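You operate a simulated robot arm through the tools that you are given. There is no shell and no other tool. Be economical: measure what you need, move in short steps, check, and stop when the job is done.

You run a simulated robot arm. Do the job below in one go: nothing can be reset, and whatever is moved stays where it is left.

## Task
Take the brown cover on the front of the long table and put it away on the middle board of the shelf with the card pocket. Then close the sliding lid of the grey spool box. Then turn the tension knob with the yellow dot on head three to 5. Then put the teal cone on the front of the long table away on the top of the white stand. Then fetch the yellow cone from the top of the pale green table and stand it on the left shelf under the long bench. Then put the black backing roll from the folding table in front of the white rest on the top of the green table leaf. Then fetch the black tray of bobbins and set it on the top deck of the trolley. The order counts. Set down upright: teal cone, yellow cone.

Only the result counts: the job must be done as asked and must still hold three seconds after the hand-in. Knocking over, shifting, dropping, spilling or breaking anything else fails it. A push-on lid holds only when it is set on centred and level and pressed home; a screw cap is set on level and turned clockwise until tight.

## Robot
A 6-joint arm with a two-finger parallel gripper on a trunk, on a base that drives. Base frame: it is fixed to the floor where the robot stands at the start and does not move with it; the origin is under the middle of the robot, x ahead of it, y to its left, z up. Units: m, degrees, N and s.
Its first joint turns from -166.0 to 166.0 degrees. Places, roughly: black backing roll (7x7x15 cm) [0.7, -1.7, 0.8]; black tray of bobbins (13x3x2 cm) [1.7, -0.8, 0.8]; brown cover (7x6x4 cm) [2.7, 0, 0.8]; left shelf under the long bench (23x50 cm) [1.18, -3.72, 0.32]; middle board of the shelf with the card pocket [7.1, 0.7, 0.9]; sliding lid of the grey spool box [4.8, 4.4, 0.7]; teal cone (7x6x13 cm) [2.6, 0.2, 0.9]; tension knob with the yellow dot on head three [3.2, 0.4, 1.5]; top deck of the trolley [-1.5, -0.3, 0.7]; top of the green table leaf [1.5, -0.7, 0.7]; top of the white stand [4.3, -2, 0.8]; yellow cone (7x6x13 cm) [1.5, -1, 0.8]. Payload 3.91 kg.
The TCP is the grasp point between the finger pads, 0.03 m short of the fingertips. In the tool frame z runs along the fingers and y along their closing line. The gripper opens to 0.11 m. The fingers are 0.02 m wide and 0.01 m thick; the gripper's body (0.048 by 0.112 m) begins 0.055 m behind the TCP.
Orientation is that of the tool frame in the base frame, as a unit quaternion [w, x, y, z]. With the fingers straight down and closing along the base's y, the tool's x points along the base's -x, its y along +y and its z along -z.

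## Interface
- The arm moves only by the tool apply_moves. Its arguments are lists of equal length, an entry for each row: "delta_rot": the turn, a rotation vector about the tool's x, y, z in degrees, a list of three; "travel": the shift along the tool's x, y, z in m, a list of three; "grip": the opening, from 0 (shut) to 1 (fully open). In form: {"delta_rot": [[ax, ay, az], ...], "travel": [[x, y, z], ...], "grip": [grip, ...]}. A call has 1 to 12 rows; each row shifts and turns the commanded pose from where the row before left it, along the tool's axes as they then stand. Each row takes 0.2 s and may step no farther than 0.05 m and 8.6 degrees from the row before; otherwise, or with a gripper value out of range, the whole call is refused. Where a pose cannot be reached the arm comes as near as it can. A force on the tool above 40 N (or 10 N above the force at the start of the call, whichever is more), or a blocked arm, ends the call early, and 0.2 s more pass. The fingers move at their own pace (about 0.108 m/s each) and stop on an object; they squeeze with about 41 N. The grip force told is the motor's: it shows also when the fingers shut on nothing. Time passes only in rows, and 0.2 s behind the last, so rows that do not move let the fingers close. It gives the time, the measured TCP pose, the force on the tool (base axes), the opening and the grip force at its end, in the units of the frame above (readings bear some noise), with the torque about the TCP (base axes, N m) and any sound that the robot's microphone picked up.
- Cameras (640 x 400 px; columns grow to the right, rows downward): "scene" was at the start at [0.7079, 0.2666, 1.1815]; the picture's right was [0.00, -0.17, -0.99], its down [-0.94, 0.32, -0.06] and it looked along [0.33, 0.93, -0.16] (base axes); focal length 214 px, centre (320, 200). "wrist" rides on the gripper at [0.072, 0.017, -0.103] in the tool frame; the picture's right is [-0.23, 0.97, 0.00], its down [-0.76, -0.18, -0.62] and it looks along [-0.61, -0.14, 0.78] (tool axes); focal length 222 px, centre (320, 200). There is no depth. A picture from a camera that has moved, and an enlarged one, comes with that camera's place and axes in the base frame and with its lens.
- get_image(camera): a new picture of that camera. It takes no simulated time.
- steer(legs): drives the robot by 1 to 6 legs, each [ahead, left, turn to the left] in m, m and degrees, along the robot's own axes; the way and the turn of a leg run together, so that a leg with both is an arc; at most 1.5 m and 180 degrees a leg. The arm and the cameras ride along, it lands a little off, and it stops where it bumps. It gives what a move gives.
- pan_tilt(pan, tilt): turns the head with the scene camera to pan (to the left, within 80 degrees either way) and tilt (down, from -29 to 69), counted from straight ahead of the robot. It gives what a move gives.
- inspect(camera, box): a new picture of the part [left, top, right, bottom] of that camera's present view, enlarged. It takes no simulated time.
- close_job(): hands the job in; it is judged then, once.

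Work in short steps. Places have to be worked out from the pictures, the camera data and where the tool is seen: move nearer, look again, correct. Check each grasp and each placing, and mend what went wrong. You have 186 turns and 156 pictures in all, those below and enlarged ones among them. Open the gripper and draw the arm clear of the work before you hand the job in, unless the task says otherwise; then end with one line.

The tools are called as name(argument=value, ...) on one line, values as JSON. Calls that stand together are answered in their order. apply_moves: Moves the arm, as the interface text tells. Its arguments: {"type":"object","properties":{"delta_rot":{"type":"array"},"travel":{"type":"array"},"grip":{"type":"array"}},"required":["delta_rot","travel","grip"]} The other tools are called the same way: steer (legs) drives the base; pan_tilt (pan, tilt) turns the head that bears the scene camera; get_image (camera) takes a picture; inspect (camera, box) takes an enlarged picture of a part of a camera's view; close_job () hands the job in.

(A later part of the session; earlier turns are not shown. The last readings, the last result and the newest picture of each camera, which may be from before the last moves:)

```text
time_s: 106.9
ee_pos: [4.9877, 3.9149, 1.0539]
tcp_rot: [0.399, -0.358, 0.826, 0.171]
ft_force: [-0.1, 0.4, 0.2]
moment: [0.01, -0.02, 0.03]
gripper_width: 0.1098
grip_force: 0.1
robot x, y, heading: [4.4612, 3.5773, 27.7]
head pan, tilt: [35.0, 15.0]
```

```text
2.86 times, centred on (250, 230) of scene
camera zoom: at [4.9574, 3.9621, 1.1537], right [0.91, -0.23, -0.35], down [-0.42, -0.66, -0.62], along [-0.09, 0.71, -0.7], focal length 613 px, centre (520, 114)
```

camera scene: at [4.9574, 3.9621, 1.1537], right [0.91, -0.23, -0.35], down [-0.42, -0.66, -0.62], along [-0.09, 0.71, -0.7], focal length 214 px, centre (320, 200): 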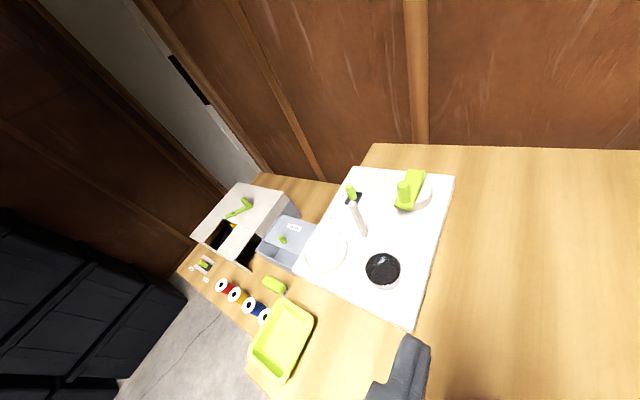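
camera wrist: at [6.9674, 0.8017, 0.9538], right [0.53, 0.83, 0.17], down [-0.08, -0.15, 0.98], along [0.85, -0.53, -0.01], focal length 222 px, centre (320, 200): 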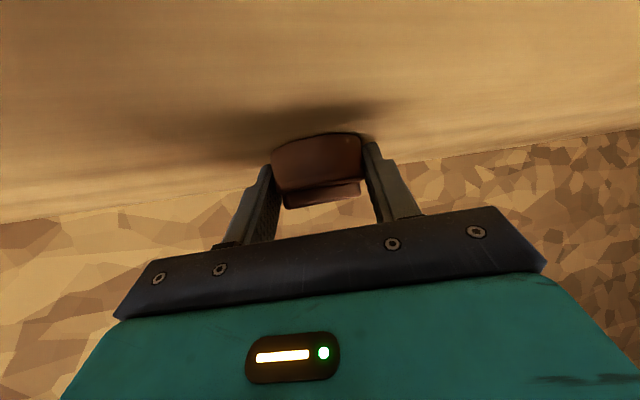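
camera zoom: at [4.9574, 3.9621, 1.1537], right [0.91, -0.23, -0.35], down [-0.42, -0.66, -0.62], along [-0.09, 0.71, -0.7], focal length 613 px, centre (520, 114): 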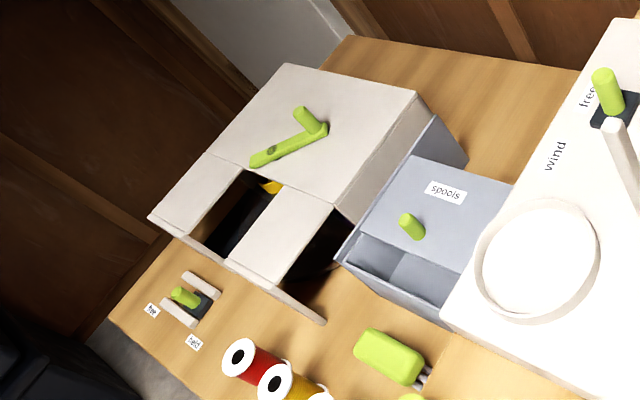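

The grey box labelled "spools" has its lid slid toward the wall, leaving a gap of about 4 cm at the front; the green knob moves it. The tool already faces the wall, so I strafe in line with the knob.

steer(legs=[[-0.11, 0.42, 0]])

pan_tilt(pan=0, tilt=20)

get_image(camera="scene")

get_image(camera="wrist")

```text
time_s: 109.5
ee_pos: [4.693, 4.2394, 1.0541]
tcp_rot: [0.398, -0.361, 0.825, 0.173]
ft_force: [0.5, 1.3, -0.8]
moment: [-0.04, -0.02, -0.03]
gripper_width: 0.1102
grip_force: 0.1
robot x, y, heading: [4.164, 3.8955, 27.9]
head pan, tilt: [35.0, 15.0]
```

```text
time_s: 110.6
ee_pos: [4.692, 4.24, 1.054]
tcp_rot: [0.399, -0.361, 0.825, 0.172]
ft_force: [0.8, 0.1, -1.6]
moment: [0.0, -0.02, 0.01]
gripper_width: 0.1101
grip_force: 0.0
robot x, y, heading: [4.1691, 3.8963, 28.3]
head pan, tilt: [0.0, 20.0]
```

```text
123 pictures are left
camera scene: at [4.7067, 4.2553, 1.1371], right [0.73, -0.68, 0.0], down [-0.58, -0.63, -0.52], along [0.36, 0.38, -0.85], focal length 214 px, centre (320, 200)
```

scene: 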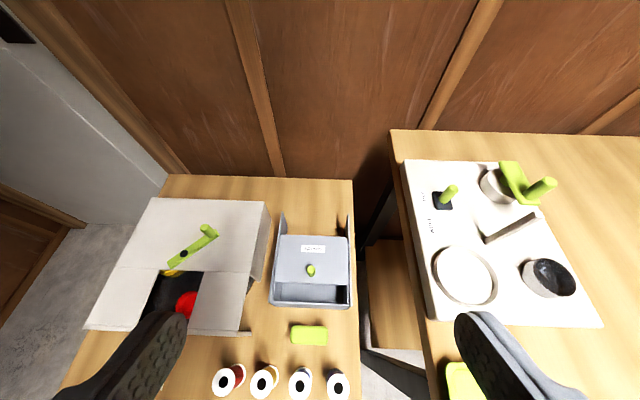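

```text
122 pictures are left
camera wrist: at [4.5943, 4.1594, 1.0609], right [-0.62, 0.77, 0.17], down [0.12, -0.13, 0.98], along [0.78, 0.63, -0.01], focal length 222 px, centre (320, 200)
```

wrist: 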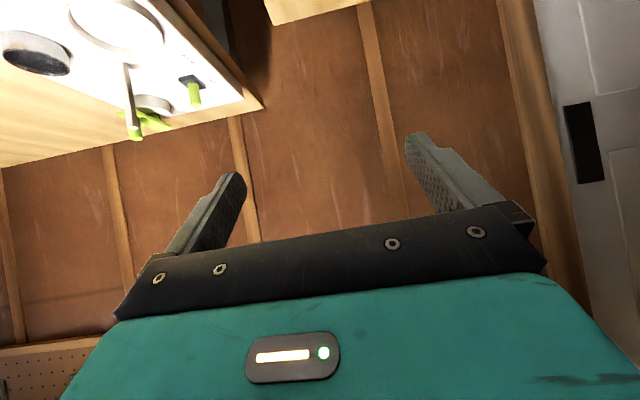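

The knob's top is at about (4.766, 4.340, 0.73), with free space on both sides. I steepen the tool to 55° and descend to about 8 cm short with the fingers half closed.

apply_moves(delta_rot=[[0, 7.5, 0], [0, 7.5, 0], [0, 0, 0], [0, 0, 0], [0, 0, 0], [0, 0, 0], [0, 0, 0], [0, 0, 0], [0, 0, 0]], travel=[[0, 0, 0], [0, 0, 0], [0.0445, 0.007, 0], [0.0445, 0.007, 0], [0, 0, 0.0477], [0, 0, 0.0477], [0, 0, 0.0477], [0, 0, 0.0477], [0, 0, 0.0477]], grip=[0.5, 0.5, 0.5, 0.5, 0.5, 0.5, 0.5, 0.5, 0.5])

get_image(camera="scene")

get_image(camera="wrist")

```text
time_s: 112.6
ee_pos: [4.732, 4.3016, 0.8109]
tcp_rot: [0.287, -0.379, 0.871, 0.124]
ft_force: [-0.3, -0.6, 0.2]
moment: [0.0, -0.02, -0.02]
gripper_width: 0.0552
grip_force: 0.0
robot x, y, heading: [4.1668, 3.8986, 28.1]
head pan, tilt: [0.0, 20.0]
```

```text
121 pictures are left
camera scene: at [4.7598, 4.3313, 0.886], right [0.73, -0.68, 0.0], down [-0.65, -0.7, -0.28], along [0.2, 0.21, -0.96], focal length 214 px, centre (320, 200)
```

scene: 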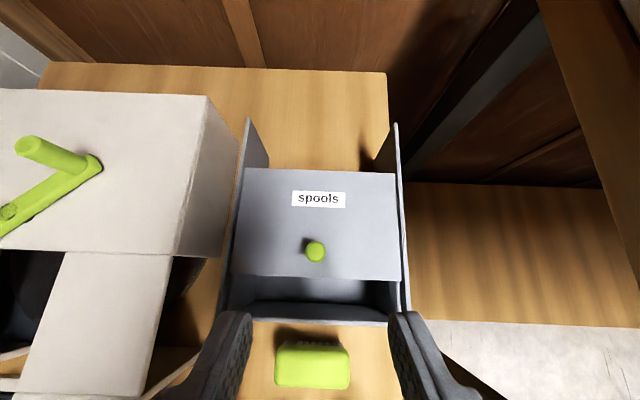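

```text
120 pictures are left
camera wrist: at [4.6373, 4.2249, 0.8499], right [-0.59, 0.8, 0.13], down [0.29, 0.06, 0.95], along [0.75, 0.6, -0.27], focal length 222 px, centre (320, 200)
```

wrist: 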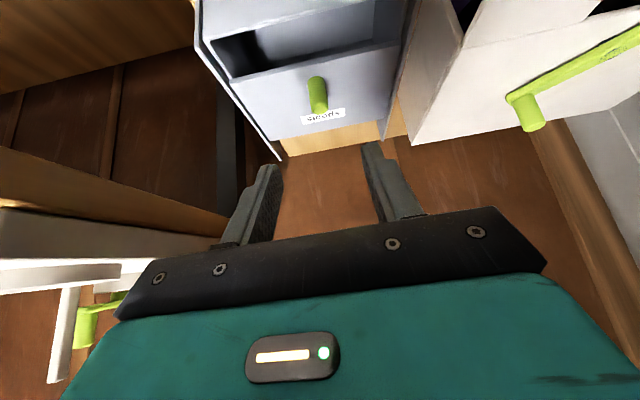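

The knob is confirmed at (4.765, 4.340). I complete the descent around it and close.

apply_moves(delta_rot=[[0, 0, 0], [0, 0, 0], [0, 0, 0], [0, 0, 0], [0, 0, 0], [0, 0, 0]], travel=[[0.0047, 0.001, 0.03], [0.0046, 0.001, 0.03], [0, 0, 0.0177], [0, 0, 0], [0, 0, 0], [0, 0, 0]], grip=[0.5, 0.5, 0.5, 0, 0, 0])

get_image(camera="wrist")

```text
time_s: 114.0
ee_pos: [4.755, 4.3316, 0.7417]
tcp_rot: [0.286, -0.381, 0.871, 0.123]
ft_force: [-23.1, 23.3, 3.9]
moment: [0.96, 0.59, 0.42]
gripper_width: 0.0148
grip_force: 45.2
robot x, y, heading: [4.1641, 3.8985, 28.4]
head pan, tilt: [0.0, 20.0]
```

```text
119 pictures are left
camera wrist: at [4.6611, 4.2543, 0.7814], right [-0.59, 0.8, 0.13], down [0.29, 0.06, 0.95], along [0.75, 0.6, -0.27], focal length 222 px, centre (320, 200)
```

wrist: 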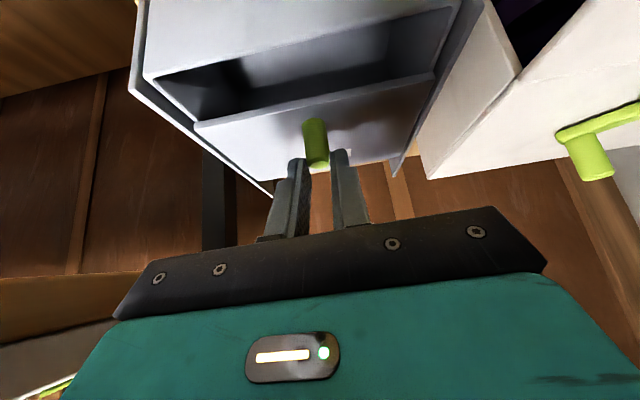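

The knob is gripped with a side load. I ease 2 mm left, then pull the lid toward the front in small steps until it stops.

apply_moves(delta_rot=[[0, 0, 0], [0, 0, 0], [0, 0, 0], [0, 0, 0], [0, 0, 0], [0, 0, 0]], travel=[[0, 0.002, 0], [0.0041, 0, -0.0029], [0.0041, 0, -0.0029], [0.0041, 0, -0.0029], [0.0041, 0, -0.0029], [0.0041, 0, -0.0029]], grip=[0, 0, 0, 0, 0, 0])

get_image(camera="scene")

```text
time_s: 115.4
ee_pos: [4.736, 4.3117, 0.7426]
tcp_rot: [0.288, -0.38, 0.87, 0.124]
ft_force: [-14.2, 14.6, 30.5]
moment: [0.98, 0.12, 0.23]
gripper_width: 0.0148
grip_force: 44.9
robot x, y, heading: [4.1639, 3.8977, 27.7]
head pan, tilt: [0.0, 20.0]
```

```text
118 pictures are left
camera scene: at [4.7646, 4.3424, 0.8172], right [0.73, -0.68, 0.0], down [-0.65, -0.7, -0.29], along [0.2, 0.21, -0.96], focal length 214 px, centre (320, 200)
```

scene: 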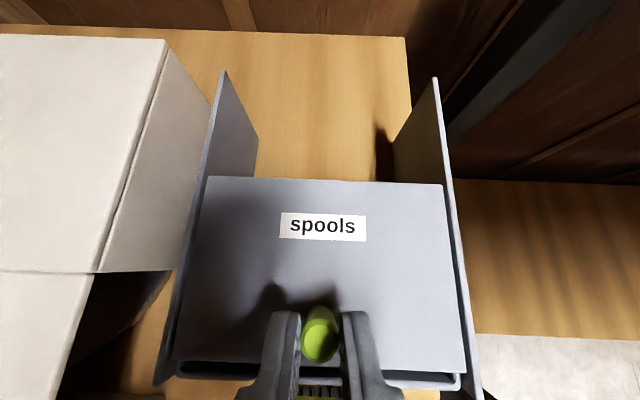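

The lid has moved 2.7 cm and about 1 cm remains. I ease up 1 mm for the vertical load and keep pulling.

apply_moves(delta_rot=[[0, 0, 0], [0, 0, 0], [0, 0, 0], [0, 0, 0], [0, 0, 0], [0, 0, 0]], travel=[[-0.0006, 0.0008, -0.0009], [0.0025, 0, -0.0017], [0.0025, 0, -0.0017], [0.0025, 0, -0.0017], [0.0025, 0, -0.0017], [0.0025, 0, -0.0017]], grip=[0, 0, 0, 0, 0, 0])

get_image(camera="scene")

```text
time_s: 116.8
ee_pos: [4.7273, 4.3029, 0.7406]
tcp_rot: [0.288, -0.38, 0.87, 0.123]
ft_force: [25.3, 21.6, 16.8]
moment: [0.93, -0.67, -0.01]
gripper_width: 0.0148
grip_force: 45.3
robot x, y, heading: [4.167, 3.9001, 28.0]
head pan, tilt: [0.0, 20.0]
```

```text
117 pictures are left
camera scene: at [4.7556, 4.3336, 0.8166], right [0.73, -0.68, 0.0], down [-0.65, -0.7, -0.28], along [0.2, 0.21, -0.96], focal length 214 px, centre (320, 200)
```

scene: 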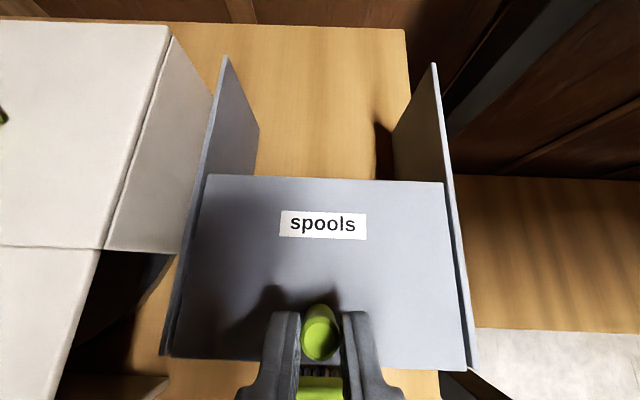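

The force now opposes the pull at about 33 N and the lid meets the front, so it is closed. I relieve the load, open and withdraw.

apply_moves(delta_rot=[[0, 0, 0], [0, 0, 0], [0, 0, 0], [0, 0, 0], [0, 0, 0], [0, 0, 0], [0, 0, 0], [0, 0, 0], [0, -7.5, 0], [0, -7.5, 0]], travel=[[-0.001, 0, 0.0007], [0, 0, 0], [0, 0, 0], [0, 0, -0.03], [0, 0, -0.045], [0, 0, -0.05], [0, 0, -0.05], [-0.03, 0, -0.04], [-0.03, 0, -0.04], [-0.03, 0, -0.04]], grip=[0, 0.5, 0.5, 0.5, 1, 1, 1, 1, 1, 1])

get_image(camera="scene")

```text
time_s: 119.0
ee_pos: [4.6537, 4.2236, 1.0313]
tcp_rot: [0.398, -0.361, 0.825, 0.172]
ft_force: [0.8, 0.4, -0.4]
moment: [-0.02, 0.01, 0.0]
gripper_width: 0.11
grip_force: 0.0
robot x, y, heading: [4.1694, 3.8973, 28.2]
head pan, tilt: [0.0, 20.0]
```

```text
116 pictures are left
camera scene: at [4.6673, 4.2388, 1.1155], right [0.73, -0.68, 0.0], down [-0.58, -0.63, -0.52], along [0.36, 0.38, -0.85], focal length 214 px, centre (320, 200)
```

scene: 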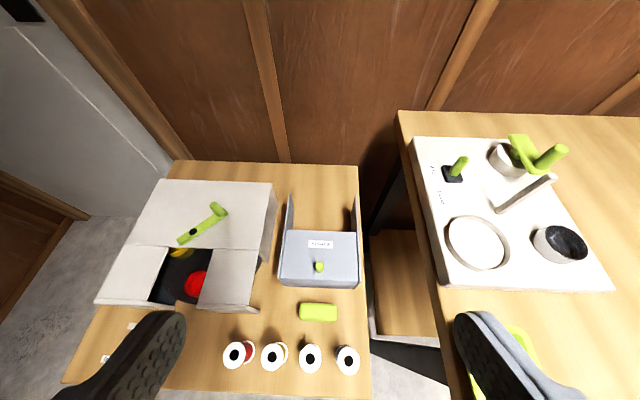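

Lid is closed. I drive back to the front of the long machine, in front of head three, for the knob.

steer(legs=[[0, 0, -71.2], [0.3, -1.5, 0], [0.2, -1.5, 0], [0.1, -0.2, 0]])

pan_tilt(pan=-20, tilt=-29)

get_image(camera="scene")

```text
refused: leg 2 is longer than a leg can be; nothing moved
```

```text
time_s: 120.1
ee_pos: [4.6535, 4.2239, 1.0308]
tcp_rot: [0.398, -0.361, 0.826, 0.172]
ft_force: [0.1, -0.7, 0.1]
moment: [0.03, 0.01, 0.02]
gripper_width: 0.1098
grip_force: 0.1
robot x, y, heading: [4.1638, 3.8979, 28.0]
head pan, tilt: [-20.0, -28.6]
```

```text
115 pictures are left
camera scene: at [4.6985, 4.239, 1.1906], right [0.51, -0.83, 0.22], down [-0.01, -0.26, -0.97], along [0.86, 0.49, -0.14], focal length 214 px, centre (320, 200)
```

scene: 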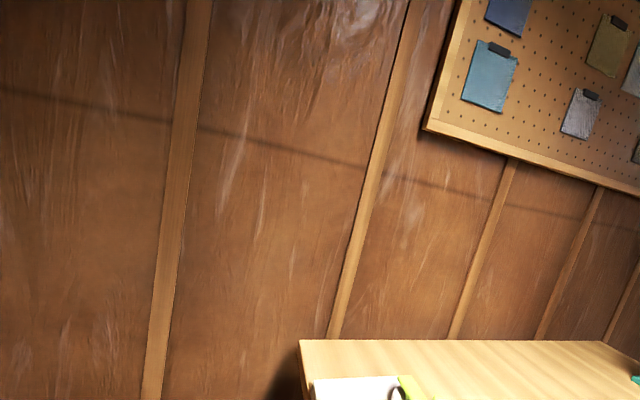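

The leg was too long, so I shorten the legs.

steer(legs=[[0, 0, -71.2], [0.3, -1.4, 0], [0.2, -1.4, 0], [0.1, -0.4, 0]])

get_image(camera="scene")

```text
time_s: 139.0
ee_pos: [2.9756, 0.7969, 1.0316]
tcp_rot: [0.427, 0.169, 0.884, -0.084]
ft_force: [-0.1, 0.4, -0.3]
moment: [0.02, 0.01, -0.01]
gripper_width: 0.1098
grip_force: 0.0
robot x, y, heading: [2.499, 1.1348, -41.2]
head pan, tilt: [-20.0, -28.6]
```

```text
114 pictures are left
camera scene: at [3.0055, 0.7613, 1.191], right [-0.6, -0.77, 0.22], down [-0.24, -0.08, -0.97], along [0.76, -0.63, -0.14], focal length 214 px, centre (320, 200)
```

scene: 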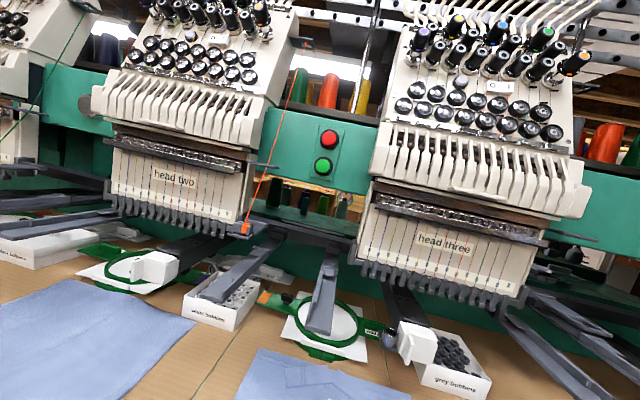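

Head three is labelled. I zoom onto its knobs.

inspect(camera="scene", box=[380, 0, 620, 150])

```text
2.67 times, centred on (500, 75) of scene
camera zoom: at [3.0055, 0.7613, 1.191], right [-0.6, -0.77, 0.22], down [-0.24, -0.08, -0.97], along [0.76, -0.63, -0.14], focal length 572 px, centre (-160, 533)
```

zoom: 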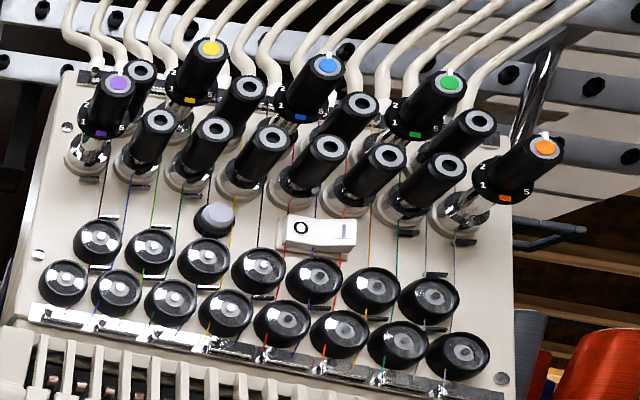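

The yellow-dot knob is near (3.2, 0.4, 1.47). I raise the arm here, clear of the heads, and level the tool to face the panel before closing in.

apply_moves(delta_rot=[[0, 0, 0], [0, 0, 0], [0, 0, 0], [0, 0, 0], [0, 0, 0], [0, 0, 0], [0, 0, 0], [0, -7, 0], [0, -7, 0], [0, -7, 0], [0, -7, 0], [0, -7, 0]], travel=[[-0.035, 0, -0.0294], [-0.035, 0, -0.0294], [-0.035, 0, -0.0294], [-0.035, 0, -0.0294], [-0.035, 0, -0.0294], [-0.035, 0, -0.0294], [-0.035, 0, -0.0294], [0, 0, 0], [0, 0, 0], [0, 0, 0], [0, 0, 0], [0, 0, 0]], grip=[1, 1, 1, 1, 1, 1, 1, 1, 1, 1, 1, 1])

apply_moves(delta_rot=[[8, 0, 0], [8, 0, 0]], travel=[[0, 0, 0], [0, 0, 0]], grip=[1, 1])

pan_tilt(pan=0, tilt=0)

get_image(camera="scene")

```text
time_s: 141.6
ee_pos: [2.9671, 0.8008, 1.3512]
tcp_rot: [0.673, 0.138, 0.715, -0.132]
ft_force: [0.4, -0.5, -0.1]
moment: [0.02, -0.01, -0.02]
gripper_width: 0.1099
grip_force: 0.0
robot x, y, heading: [2.499, 1.1338, -41.0]
head pan, tilt: [-20.0, -28.6]
```

```text
time_s: 142.2
ee_pos: [2.9702, 0.8029, 1.3509]
tcp_rot: [0.651, 0.237, 0.689, -0.213]
ft_force: [-0.9, -1.8, 0.3]
moment: [-0.11, 0.15, 0.09]
gripper_width: 0.1101
grip_force: 0.0
robot x, y, heading: [2.492, 1.1379, -41.0]
head pan, tilt: [-20.0, -28.6]
```

```text
time_s: 143.1
ee_pos: [2.9689, 0.8042, 1.3503]
tcp_rot: [0.651, 0.24, 0.69, -0.209]
ft_force: [-1.2, -0.3, -0.4]
moment: [0.0, -0.02, 0.02]
gripper_width: 0.1103
grip_force: 0.0
robot x, y, heading: [2.4966, 1.1348, -41.0]
head pan, tilt: [0.0, 0.0]
```

```text
112 pictures are left
camera scene: at [2.9431, 0.8218, 1.4631], right [-0.6, -0.8, -0.02], down [-0.04, 0.06, -1.0], along [0.8, -0.6, -0.06], focal length 214 px, centre (320, 200)
```

scene: 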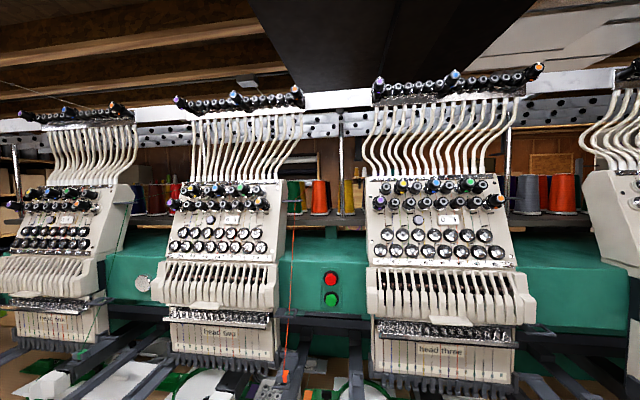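

The panel's yellow-dot knob is confirmed near (3.21, 0.40, 1.46). I close in by 0.25 m and take an enlarged look at its dial.

steer(legs=[[0.25, -0.1, 0]])

inspect(camera="scene", box=[240, 100, 480, 250])

```text
time_s: 145.0
ee_pos: [3.0911, 0.5618, 1.351]
tcp_rot: [0.646, 0.229, 0.691, -0.229]
ft_force: [-0.7, -0.2, -0.7]
moment: [-0.01, -0.01, 0.02]
gripper_width: 0.1099
grip_force: 0.0
robot x, y, heading: [2.6178, 0.8954, -41.0]
head pan, tilt: [0.0, 0.0]
```

```text
2.67 times, centred on (360, 175) of scene
camera zoom: at [3.067, 0.5844, 1.4638], right [-0.61, -0.79, 0.02], down [-0.06, 0.02, -1.0], along [0.79, -0.61, -0.06], focal length 572 px, centre (213, 267)
```

zoom: 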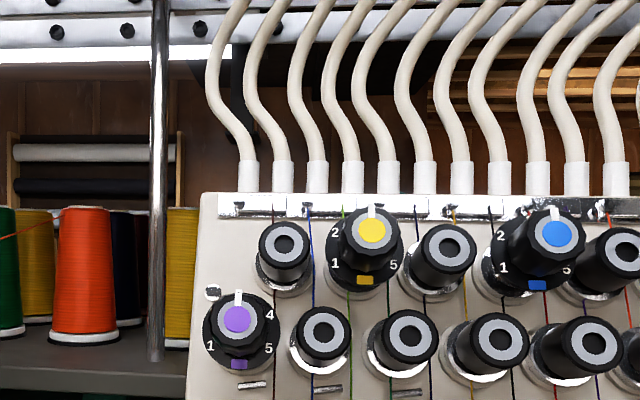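

The dial reads 1 lower left, 2 upper left, 4 upper right and 5 lower right, and the pointer is at the top on 3. To reach 5 I need about +120° clockwise. I align with the knob axis (yaw -43.5°, about 12° down) and come to an 8 cm standoff.

apply_moves(delta_rot=[[5.8, 0, 0.3], [0, 4.5, 0], [0, 4.5, 0], [0, 0, 0], [0, 0, 0], [0, 0, 0], [0, 0, 0]], travel=[[0, 0, 0], [0, 0, 0], [0, 0, 0], [-0.0359, -0.009, 0.0173], [-0.0359, -0.009, 0.0173], [-0.0359, -0.009, 0.0173], [-0.0359, -0.009, 0.0173]], grip=[1, 1, 1, 0.4, 0.4, 0.4, 0.4])

pan_tilt(pan=0, tilt=35)

get_image(camera="scene")

get_image(camera="wrist")

```text
time_s: 146.6
ee_pos: [3.1406, 0.4689, 1.4786]
tcp_rot: [0.581, 0.281, 0.726, -0.239]
ft_force: [-0.1, -0.4, 0.4]
moment: [0.01, 0.03, -0.02]
gripper_width: 0.044
grip_force: 0.0
robot x, y, heading: [2.6219, 0.898, -41.1]
head pan, tilt: [0.0, 0.0]
```

```text
time_s: 147.6
ee_pos: [3.1412, 0.4683, 1.4778]
tcp_rot: [0.58, 0.284, 0.725, -0.242]
ft_force: [0.5, 0.9, -1.5]
moment: [-0.02, 0.0, 0.04]
gripper_width: 0.0439
grip_force: 0.1
robot x, y, heading: [2.6172, 0.8978, -41.0]
head pan, tilt: [0.0, 35.0]
```

```text
110 pictures are left
camera scene: at [3.1217, 0.4902, 1.5393], right [-0.69, -0.72, 0.02], down [-0.54, 0.5, -0.68], along [0.48, -0.48, -0.73], focal length 214 px, centre (320, 200)
```

scene: 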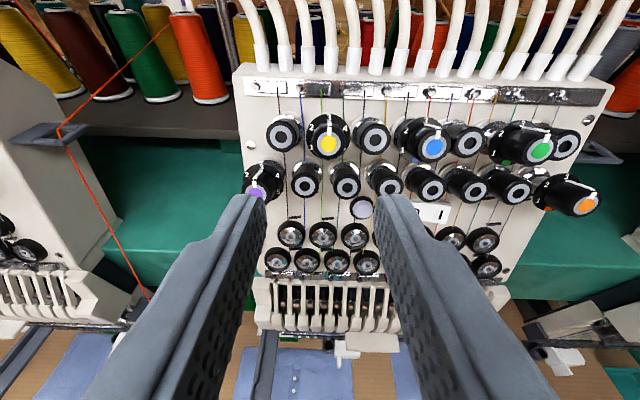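

```text
109 pictures are left
camera wrist: at [3.0677, 0.5602, 1.4284], right [0.71, 0.67, 0.2], down [-0.43, 0.19, 0.88], along [0.55, -0.71, 0.43], focal length 222 px, centre (320, 200)
```

wrist: 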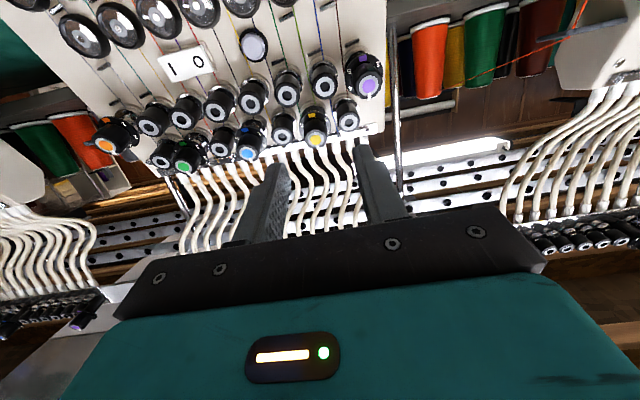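

Triangulated knob dot: (3.202, 0.402, 1.465). I zoom to judge the knob axis and the dial behind it.

inspect(camera="scene", box=[240, 95, 400, 195])

inspect(camera="wrist", box=[240, 85, 400, 185])

```text
4.00 times, centred on (320, 145) of scene
camera zoom: at [3.1217, 0.4902, 1.5393], right [-0.69, -0.72, 0.02], down [-0.54, 0.5, -0.68], along [0.48, -0.48, -0.73], focal length 858 px, centre (320, 420)
```

zoom: 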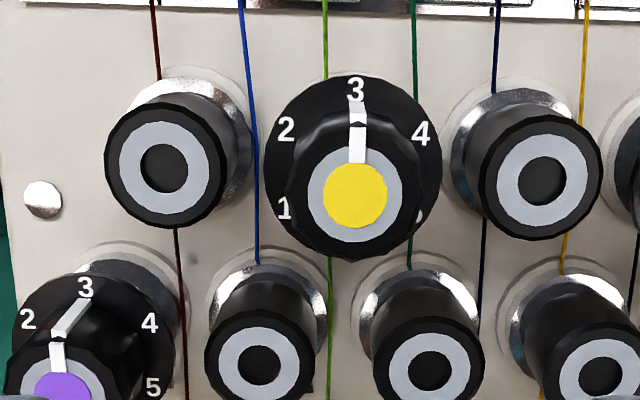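

```text
4.00 times, centred on (320, 135) of wrist
camera zoom: at [3.0677, 0.5602, 1.4284], right [0.71, 0.67, 0.2], down [-0.43, 0.19, 0.88], along [0.55, -0.71, 0.43], focal length 888 px, centre (320, 460)
```

zoom: 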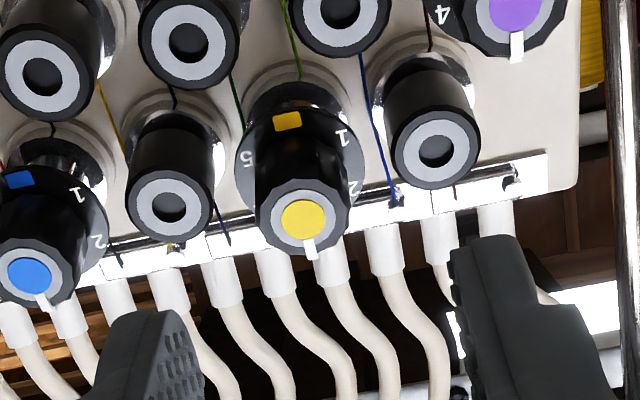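

The dial is clear: 3 is at the top, 5 is at +120°. The axis points yaw -45°, 22.5° down, and the dot is at (3.200, 0.404, 1.467). I align to that axis, stand off, and pre-roll the tool -59.5° so the turn can go to +60°.

apply_moves(delta_rot=[[1, 5, 1.2], [0, 5, 0], [0, 0, -8.5], [0, 0, -8.5], [0, 0, -8.5], [0, 0, -8.5], [0, 0, -8.5], [0, 0, -8.5], [0, 0, -8.5]], travel=[[0, 0, 0], [-0.023, -0.004, 0.0296], [0, 0, 0], [0, 0, 0], [0, 0, 0], [0, 0, 0], [0, 0, 0], [0, 0, 0], [0, 0, 0]], grip=[0.4, 0.4, 0.4, 0.4, 0.4, 0.4, 0.4, 0.4, 0.4])

get_image(camera="scene")

get_image(camera="wrist")

```text
time_s: 149.6
ee_pos: [3.1611, 0.4422, 1.4914]
tcp_rot: [0.339, -0.108, 0.823, -0.442]
ft_force: [-0.7, 0.4, -0.6]
moment: [-0.01, 0.0, 0.04]
gripper_width: 0.044
grip_force: 0.1
robot x, y, heading: [2.6167, 0.8955, -41.0]
head pan, tilt: [0.0, 35.0]
```

```text
106 pictures are left
camera scene: at [3.1748, 0.4962, 1.5324], right [-0.12, -0.59, 0.8], down [-0.99, -0.02, -0.16], along [0.11, -0.81, -0.58], focal length 214 px, centre (320, 200)
```

scene: 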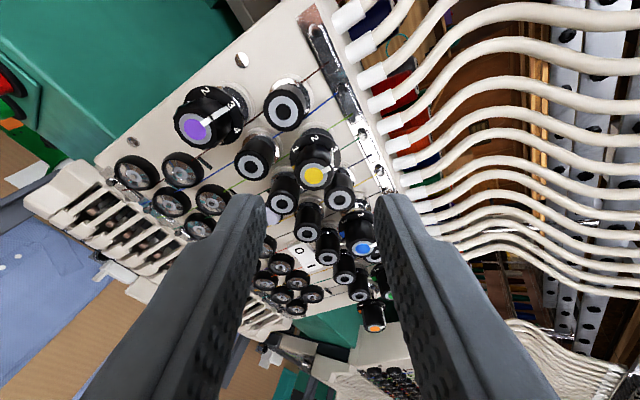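

```text
105 pictures are left
camera wrist: at [3.0412, 0.4856, 1.4835], right [0.29, 0.68, -0.67], down [0.14, 0.67, 0.73], along [0.95, -0.31, 0.1], focal length 222 px, centre (320, 200)
```

wrist: 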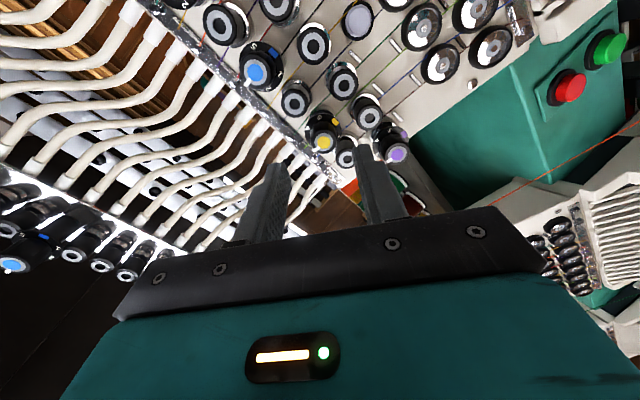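

Dot triangulates consistently; the axis is aligned with a 3.4 mm offset. I correct, advance 4.7 cm and close on the cap.

apply_moves(delta_rot=[[0, 0, 0], [0, 0, 0], [0, 0, 0], [0, 0, 0], [0, 0, 0], [0, 0, 0]], travel=[[0, 0.0034, 0], [0, 0, 0.025], [0, 0, 0.0217], [0, 0, 0], [0, 0, 0], [0, 0, 0]], grip=[0.4, 0.4, 0.4, 0, 0, 0])

get_image(camera="scene")

```text
time_s: 151.0
ee_pos: [3.1903, 0.414, 1.4725]
tcp_rot: [0.34, -0.106, 0.823, -0.443]
ft_force: [-2.5, -1.6, 11.6]
moment: [-0.77, -0.45, -0.48]
gripper_width: 0.0217
grip_force: 44.8
robot x, y, heading: [2.6206, 0.8952, -41.2]
head pan, tilt: [0.0, 35.0]
```

```text
104 pictures are left
camera scene: at [3.2044, 0.4673, 1.512], right [-0.13, -0.59, 0.8], down [-0.99, -0.01, -0.17], along [0.11, -0.81, -0.58], focal length 214 px, centre (320, 200)
```

scene: 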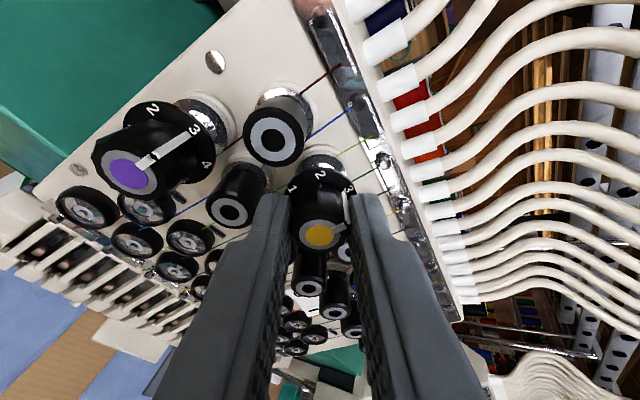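

The yellow cap is gripped (2.2 cm). I turn +60° clockwise first and check.

apply_moves(delta_rot=[[0, 0, 8.5], [0, 0, 8.5], [0, 0, 8.5], [0, 0, 8.5], [0, 0, 8.5], [0, 0, 8.5], [0, 0, 8.5]], travel=[[0, -0.0006, 0], [0, 0, 0], [0, 0, 0], [0, 0, 0], [0, 0, 0], [0, 0, 0], [0, 0, 0]], grip=[0, 0, 0, 0, 0, 0, 0])

inspect(camera="scene", box=[240, 95, 400, 245])

```text
time_s: 152.6
ee_pos: [3.1907, 0.4128, 1.4723]
tcp_rot: [0.515, 0.317, 0.767, -0.214]
ft_force: [-12.5, 4.7, -4.7]
moment: [-0.19, 0.08, -0.43]
gripper_width: 0.0217
grip_force: 44.5
robot x, y, heading: [2.6212, 0.8963, -41.3]
head pan, tilt: [0.0, 35.0]
```

```text
2.67 times, centred on (320, 170) of scene
camera zoom: at [3.1792, 0.427, 1.5378], right [-0.71, -0.71, 0.0], down [-0.6, 0.59, -0.54], along [0.38, -0.38, -0.84], focal length 572 px, centre (320, 280)
```

zoom: 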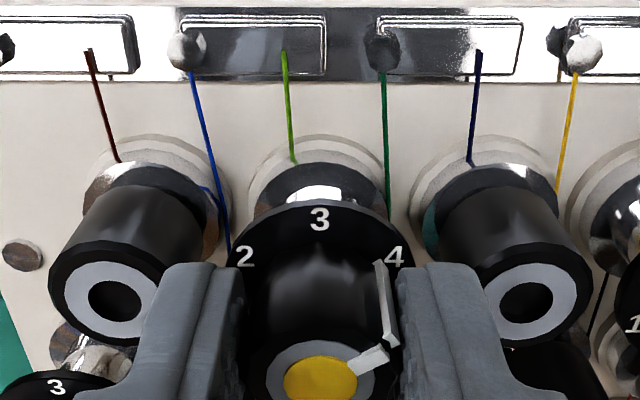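

The pointer is at 4. I turn another 60° and check.

apply_moves(delta_rot=[[0, 0, 8.5], [0, 0, 8.5], [0, 0, 8.5], [0, 0, 8.5], [0, 0, 8.5], [0, 0, 8.5], [0, 0, 8.5]], travel=[[0, 0, 0], [0, 0, 0], [0, 0, 0], [0, 0, 0], [0, 0, 0], [0, 0, 0], [0, 0, 0]], grip=[0, 0, 0, 0, 0, 0, 0])

get_image(camera="scene")

```text
time_s: 154.2
ee_pos: [3.1902, 0.4125, 1.4725]
tcp_rot: [0.553, 0.657, 0.508, 0.069]
ft_force: [-26.6, 0.8, -11.6]
moment: [0.21, -0.05, 0.74]
gripper_width: 0.0218
grip_force: 44.8
robot x, y, heading: [2.6179, 0.9002, -41.3]
head pan, tilt: [0.0, 35.0]
```

```text
102 pictures are left
camera scene: at [3.1384, 0.4006, 1.5129], right [-0.59, -0.13, -0.8], down [0.01, 0.99, -0.17], along [0.81, -0.11, -0.58], focal length 214 px, centre (320, 200)
```

scene: 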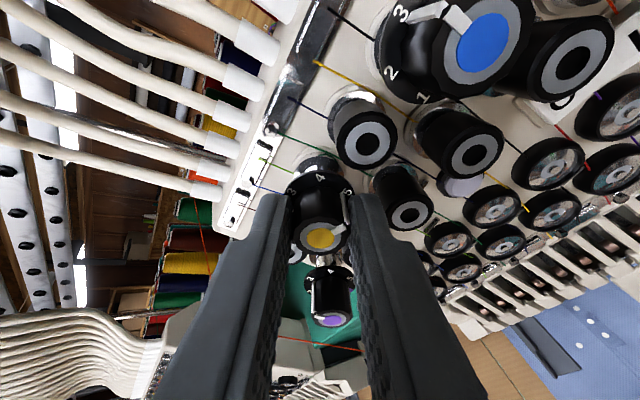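

I zoom to read the dial.

inspect(camera="scene", box=[260, 140, 380, 260])

```text
3.33 times, centred on (320, 200) of scene
camera zoom: at [3.1384, 0.4006, 1.5129], right [-0.59, -0.13, -0.8], down [0.01, 0.99, -0.17], along [0.81, -0.11, -0.58], focal length 715 px, centre (320, 200)
```

zoom: 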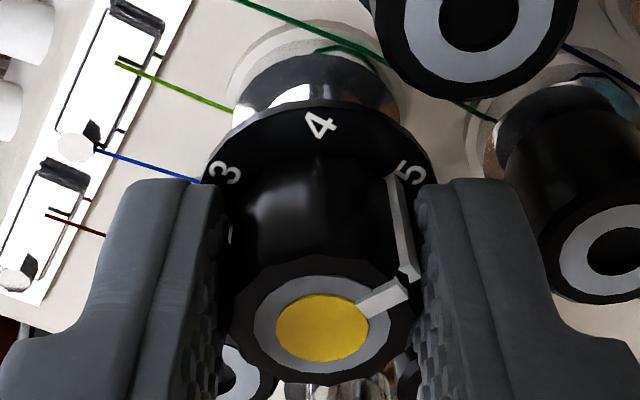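

The pointer is at 5. I release, back off along the axis and verify.

apply_moves(delta_rot=[[0, 0, 0.8], [0, 0, 0], [0, 0, 0], [0, 0, 0], [0, 0, 0], [0, 0, -8.5], [0, 0, -8.5], [0, 0, -8.5], [0, 0, -8.5], [0, 0, -8.5], [0, 0, -8.5], [0, 0, -8.5]], travel=[[0, 0, 0], [0, 0, 0], [0, 0, 0], [0, 0, -0.035], [0, 0, -0.045], [0, 0, 0], [0, 0, 0], [0, 0, 0], [0, 0, 0], [0, 0, 0], [0, 0, 0], [0, 0, 0]], grip=[0, 0.4, 0.4, 0.4, 0.4, 0.4, 0.4, 0.4, 0.4, 0.4, 0.4, 0.4])

inspect(camera="scene", box=[240, 75, 400, 175])

```text
time_s: 156.8
ee_pos: [3.1383, 0.4648, 1.5013]
tcp_rot: [0.516, 0.32, 0.765, -0.212]
ft_force: [0.8, 1.3, -0.2]
moment: [0.0, 0.0, -0.01]
gripper_width: 0.0439
grip_force: 0.1
robot x, y, heading: [2.619, 0.8917, -41.3]
head pan, tilt: [0.0, 35.0]
```

```text
4.00 times, centred on (320, 125) of scene
camera zoom: at [3.1267, 0.4783, 1.5673], right [-0.71, -0.7, -0.01], down [-0.59, 0.6, -0.54], along [0.39, -0.38, -0.84], focal length 858 px, centre (320, 500)
```

zoom: 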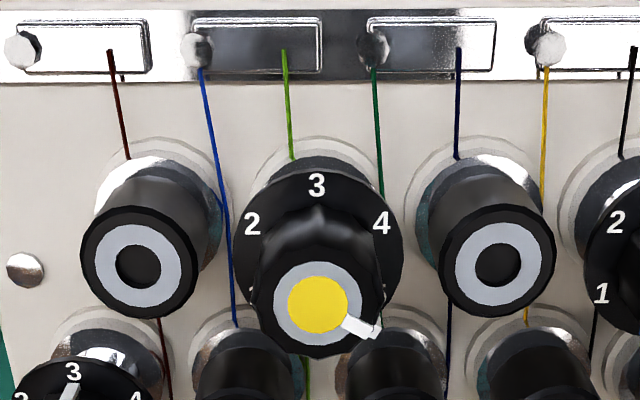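

The knob is set at 5. Next the teal cone: I back away and slide right in front of it, then lower the arm and look.

steer(legs=[[-0.25, 0, 0], [0, -0.49, 0]])

apply_moves(delta_rot=[[0, 8, 0], [0, 8, 0], [0, 7.5, 0], [0, 0, 0], [0, 0, 0], [0, 0, 0], [0, 0, 0], [0, 0, 0], [0, 0, 0], [0, 0, 0]], travel=[[0, 0, -0.03], [0, 0, -0.03], [0, 0, -0.02], [0.035, 0, 0.035], [0.035, 0, 0.035], [0.035, 0, 0.035], [0.035, 0, 0.035], [0.035, 0, 0.035], [0.035, 0, 0.035], [0.035, 0, 0.035]], grip=[1, 1, 1, 1, 1, 1, 1, 1, 1, 1])

pan_tilt(pan=0, tilt=10)

get_image(camera="scene")

get_image(camera="wrist")

```text
time_s: 161.2
ee_pos: [2.6266, 0.2594, 1.502]
tcp_rot: [0.516, 0.32, 0.766, -0.21]
ft_force: [0.3, 0.9, 0.0]
moment: [0.02, 0.02, 0.01]
gripper_width: 0.044
grip_force: 0.1
robot x, y, heading: [2.1069, 0.6862, -40.7]
head pan, tilt: [0.0, 35.0]
```

```text
time_s: 163.4
ee_pos: [2.5731, 0.3145, 1.1915]
tcp_rot: [0.35, 0.356, 0.855, -0.141]
ft_force: [-0.7, 0.3, 0.0]
moment: [0.04, -0.02, 0.0]
gripper_width: 0.11
grip_force: 0.1
robot x, y, heading: [2.1057, 0.6884, -40.8]
head pan, tilt: [0.0, 35.0]
```

```text
time_s: 164.3
ee_pos: [2.5747, 0.3145, 1.1928]
tcp_rot: [0.35, 0.356, 0.855, -0.141]
ft_force: [-0.4, 0.0, -0.6]
moment: [-0.01, 0.02, -0.01]
gripper_width: 0.1099
grip_force: 0.1
robot x, y, heading: [2.1051, 0.6894, -40.9]
head pan, tilt: [0.0, 10.0]
```

```text
99 pictures are left
camera scene: at [2.6034, 0.2851, 1.2845], right [-0.71, -0.71, -0.01], down [-0.58, 0.59, -0.56], along [0.4, -0.39, -0.83], focal length 214 px, centre (320, 200)
```

scene: 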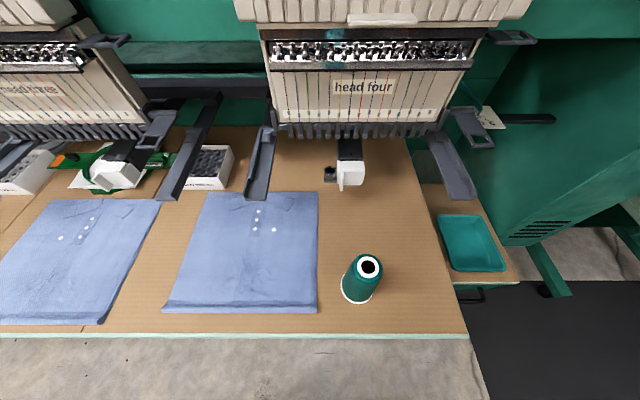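

```text
98 pictures are left
camera wrist: at [2.4978, 0.414, 1.2159], right [0.8, 0.57, 0.17], down [-0.05, -0.21, 0.98], along [0.59, -0.79, -0.14], focal length 222 px, centre (320, 200)
```

wrist: 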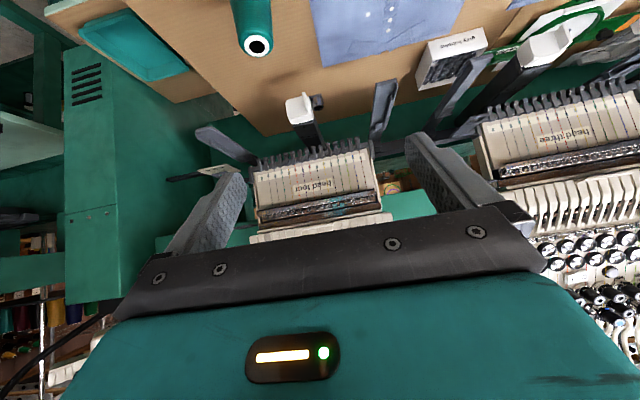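

The cone top is at (2.62, 0.164, 0.949) and it stands upright. I turn the tool vertical and move above it.

apply_moves(delta_rot=[[0, 7.4, 0], [0, 7.4, 0], [0, 7.4, 0], [0, 7.4, 0], [0, 7.4, 0], [0, 7.3, 0], [0, 0, 0], [0, 0, 0], [0, 0, 0], [0, 0, 0], [0, 0, 0], [0, 0, 0]], travel=[[0, 0, 0], [0, 0, 0], [0, 0, 0], [0, 0, 0], [0, 0, 0], [0, 0, 0], [-0.034, -0.019, 0], [-0.034, -0.019, 0], [-0.034, -0.019, 0], [-0.034, -0.019, 0], [0, 0, 0.045], [0, 0, 0.045]], grip=[1, 1, 1, 1, 1, 1, 1, 1, 1, 1, 1, 1])

get_image(camera="wrist")

get_image(camera="scene")

```text
time_s: 166.9
ee_pos: [2.6166, 0.1607, 1.1045]
tcp_rot: [0.002, 0.383, 0.924, 0.004]
ft_force: [-0.4, 0.6, 0.6]
moment: [0.0, -0.01, -0.04]
gripper_width: 0.1099
grip_force: 0.1
robot x, y, heading: [2.1048, 0.6875, -40.6]
head pan, tilt: [0.0, 10.0]
```

```text
97 pictures are left
camera wrist: at [2.5764, 0.2248, 1.2074], right [0.85, 0.53, 0.01], down [0.41, -0.67, 0.62], along [0.33, -0.53, -0.78], focal length 222 px, centre (320, 200)
```

wrist: 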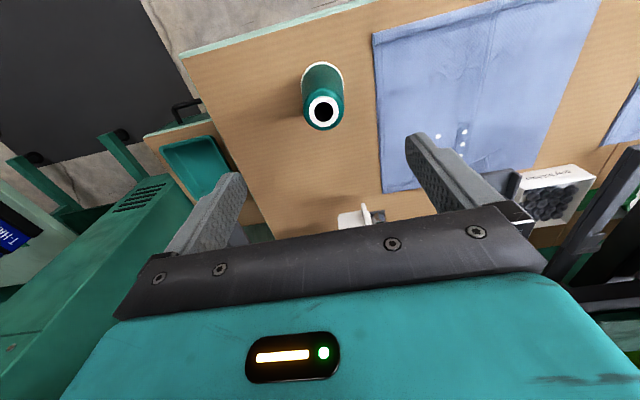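

```text
96 pictures are left
camera scene: at [2.6835, 0.0959, 1.141], right [-0.71, -0.71, -0.01], down [-0.7, 0.7, 0.17], along [-0.12, 0.13, -0.98], focal length 214 px, centre (320, 200)
```

scene: 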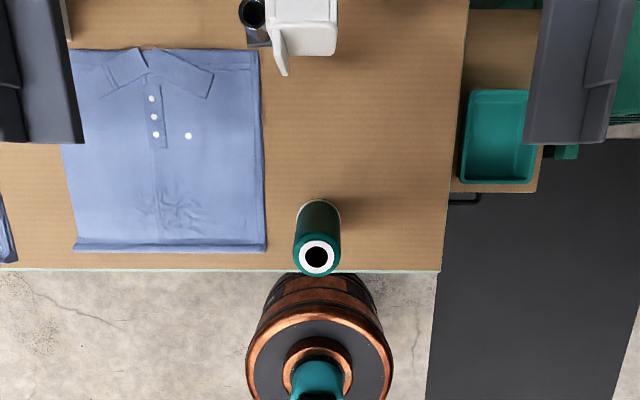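

Cone is centred within 5 mm. I correct and descend to grip its upper part.

apply_moves(delta_rot=[[0, 0, 0], [0, 0, 0], [0, 0, 0], [0, 0, 0], [0, 0, 0], [0, 0, 0], [0, 0, 0], [0, 0, 0], [0, 0, 0]], travel=[[-0.004, 0.004, 0.03], [0, 0, 0.045], [0, 0, 0.045], [0, 0, 0.04], [0, 0, 0.03], [0, 0, 0], [0, 0, 0], [0, 0, 0], [0, 0, -0.03]], grip=[1, 1, 1, 1, 1, 0.15, 0.15, 0.15, 0.15])

get_image(camera="wrist")

```text
time_s: 168.9
ee_pos: [2.6235, 0.167, 0.9444]
tcp_rot: [0.001, 0.384, 0.923, 0.005]
ft_force: [1.1, -0.2, -0.7]
moment: [0.02, -0.01, 0.0]
gripper_width: 0.0564
grip_force: 41.1
robot x, y, heading: [2.1044, 0.691, -40.8]
head pan, tilt: [0.0, 10.0]
```

```text
95 pictures are left
camera wrist: at [2.5836, 0.2285, 1.048], right [0.85, 0.53, 0.01], down [0.41, -0.67, 0.62], along [0.33, -0.52, -0.78], focal length 222 px, centre (320, 200)
```

wrist: 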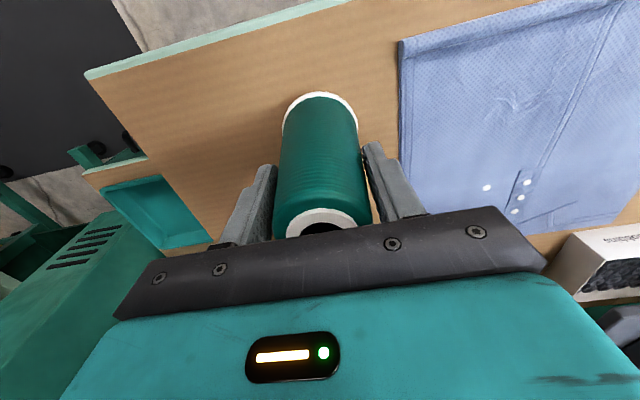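

The teal cone is held 9.4 cm below the TCP at its base. The gap right of the machine is too narrow, so I go round its left end again. I raise and retract, then drive.

apply_moves(delta_rot=[[0, 0, 0], [0, 0, 0], [0, 0, 0], [0, 0, 0], [0, 0, 0], [0, 0, 0], [0, 0, 0], [0, 0, 0]], travel=[[0, 0, -0.05], [0, 0, -0.05], [0, 0, -0.05], [0, 0, -0.05], [0.04, 0, 0], [0.04, 0, 0], [0.04, 0, 0], [0.03, 0, 0]], grip=[0.15, 0.15, 0.15, 0.15, 0.15, 0.15, 0.15, 0.15])

steer(legs=[[-0.35, 0, 0], [0, 0, -2.5], [0, 1.4, 0], [0, 1.4, 0], [0, 0.85, 0]])

```text
time_s: 170.7
ee_pos: [2.5161, 0.268, 1.1405]
tcp_rot: [0.001, 0.384, 0.923, 0.004]
ft_force: [0.6, -0.5, -2.8]
moment: [0.04, 0.05, 0.02]
gripper_width: 0.0566
grip_force: 41.1
robot x, y, heading: [2.1058, 0.6881, -40.7]
head pan, tilt: [0.0, 10.0]
```

```text
time_s: 190.7
ee_pos: [4.7513, 3.1284, 1.1423]
tcp_rot: [0.001, 0.409, 0.913, 0.004]
ft_force: [1.0, 0.0, -2.5]
moment: [0.0, 0.0, -0.01]
gripper_width: 0.0562
grip_force: 40.9
robot x, y, heading: [4.3626, 3.5741, -44.4]
head pan, tilt: [0.0, 10.0]
```

Now forward through the corridor behind the machine; then look right along the back aisle.

steer(legs=[[1.4, 0.05, 1.0], [1.4, 0, 0]])

pan_tilt(pan=-75, tilt=-15)

get_image(camera="scene")

```text
time_s: 204.3
ee_pos: [6.8424, 1.2437, 1.1407]
tcp_rot: [0.002, 0.4, 0.916, 0.004]
ft_force: [0.0, 0.3, -1.4]
moment: [0.04, -0.01, 0.02]
gripper_width: 0.0556
grip_force: 41.3
robot x, y, heading: [6.4442, 1.6783, -43.1]
head pan, tilt: [0.0, 10.0]
```

```text
time_s: 205.8
ee_pos: [6.8413, 1.2416, 1.1415]
tcp_rot: [0.001, 0.401, 0.916, 0.004]
ft_force: [0.0, -0.7, -2.2]
moment: [0.0, 0.02, 0.0]
gripper_width: 0.0555
grip_force: 40.7
robot x, y, heading: [6.4442, 1.6784, -43.1]
head pan, tilt: [-75.0, -15.0]
```

```text
94 pictures are left
camera scene: at [6.8746, 1.0931, 1.2498], right [-0.2, -0.18, 0.96], down [-0.84, 0.54, -0.07], along [-0.51, -0.82, -0.26], focal length 214 px, centre (320, 200)
```

scene: 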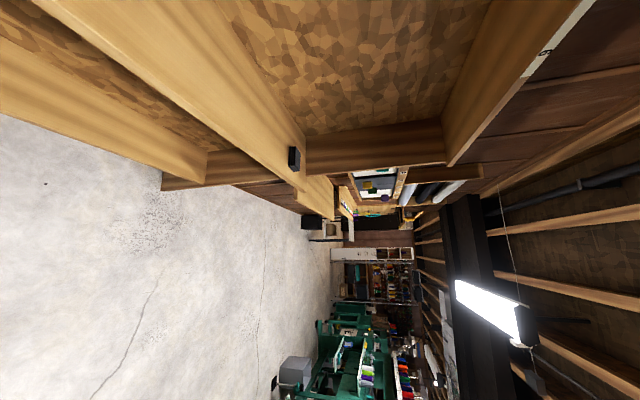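

The aisle behind the machine is clear. I strafe right 2.8 m along it and look again.

steer(legs=[[0, -1.4, 0], [0, -1.4, 0]])

get_image(camera="scene")

```text
time_s: 219.3
ee_pos: [4.9371, -0.8132, 1.1417]
tcp_rot: [0.001, 0.398, 0.917, 0.003]
ft_force: [0.2, -0.2, -1.4]
moment: [-0.02, 0.01, -0.03]
gripper_width: 0.054
grip_force: 41.0
robot x, y, heading: [4.5399, -0.381, -42.4]
head pan, tilt: [-75.0, -15.0]
```

```text
93 pictures are left
camera scene: at [4.9708, -0.9633, 1.2498], right [-0.19, -0.18, 0.96], down [-0.84, 0.53, -0.07], along [-0.5, -0.82, -0.26], focal length 214 px, centre (320, 200)
```

scene: 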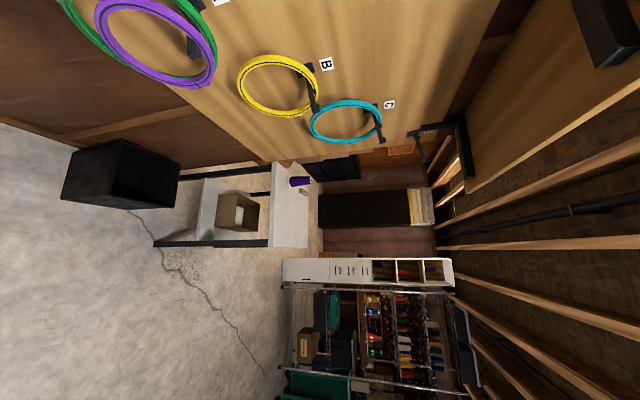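

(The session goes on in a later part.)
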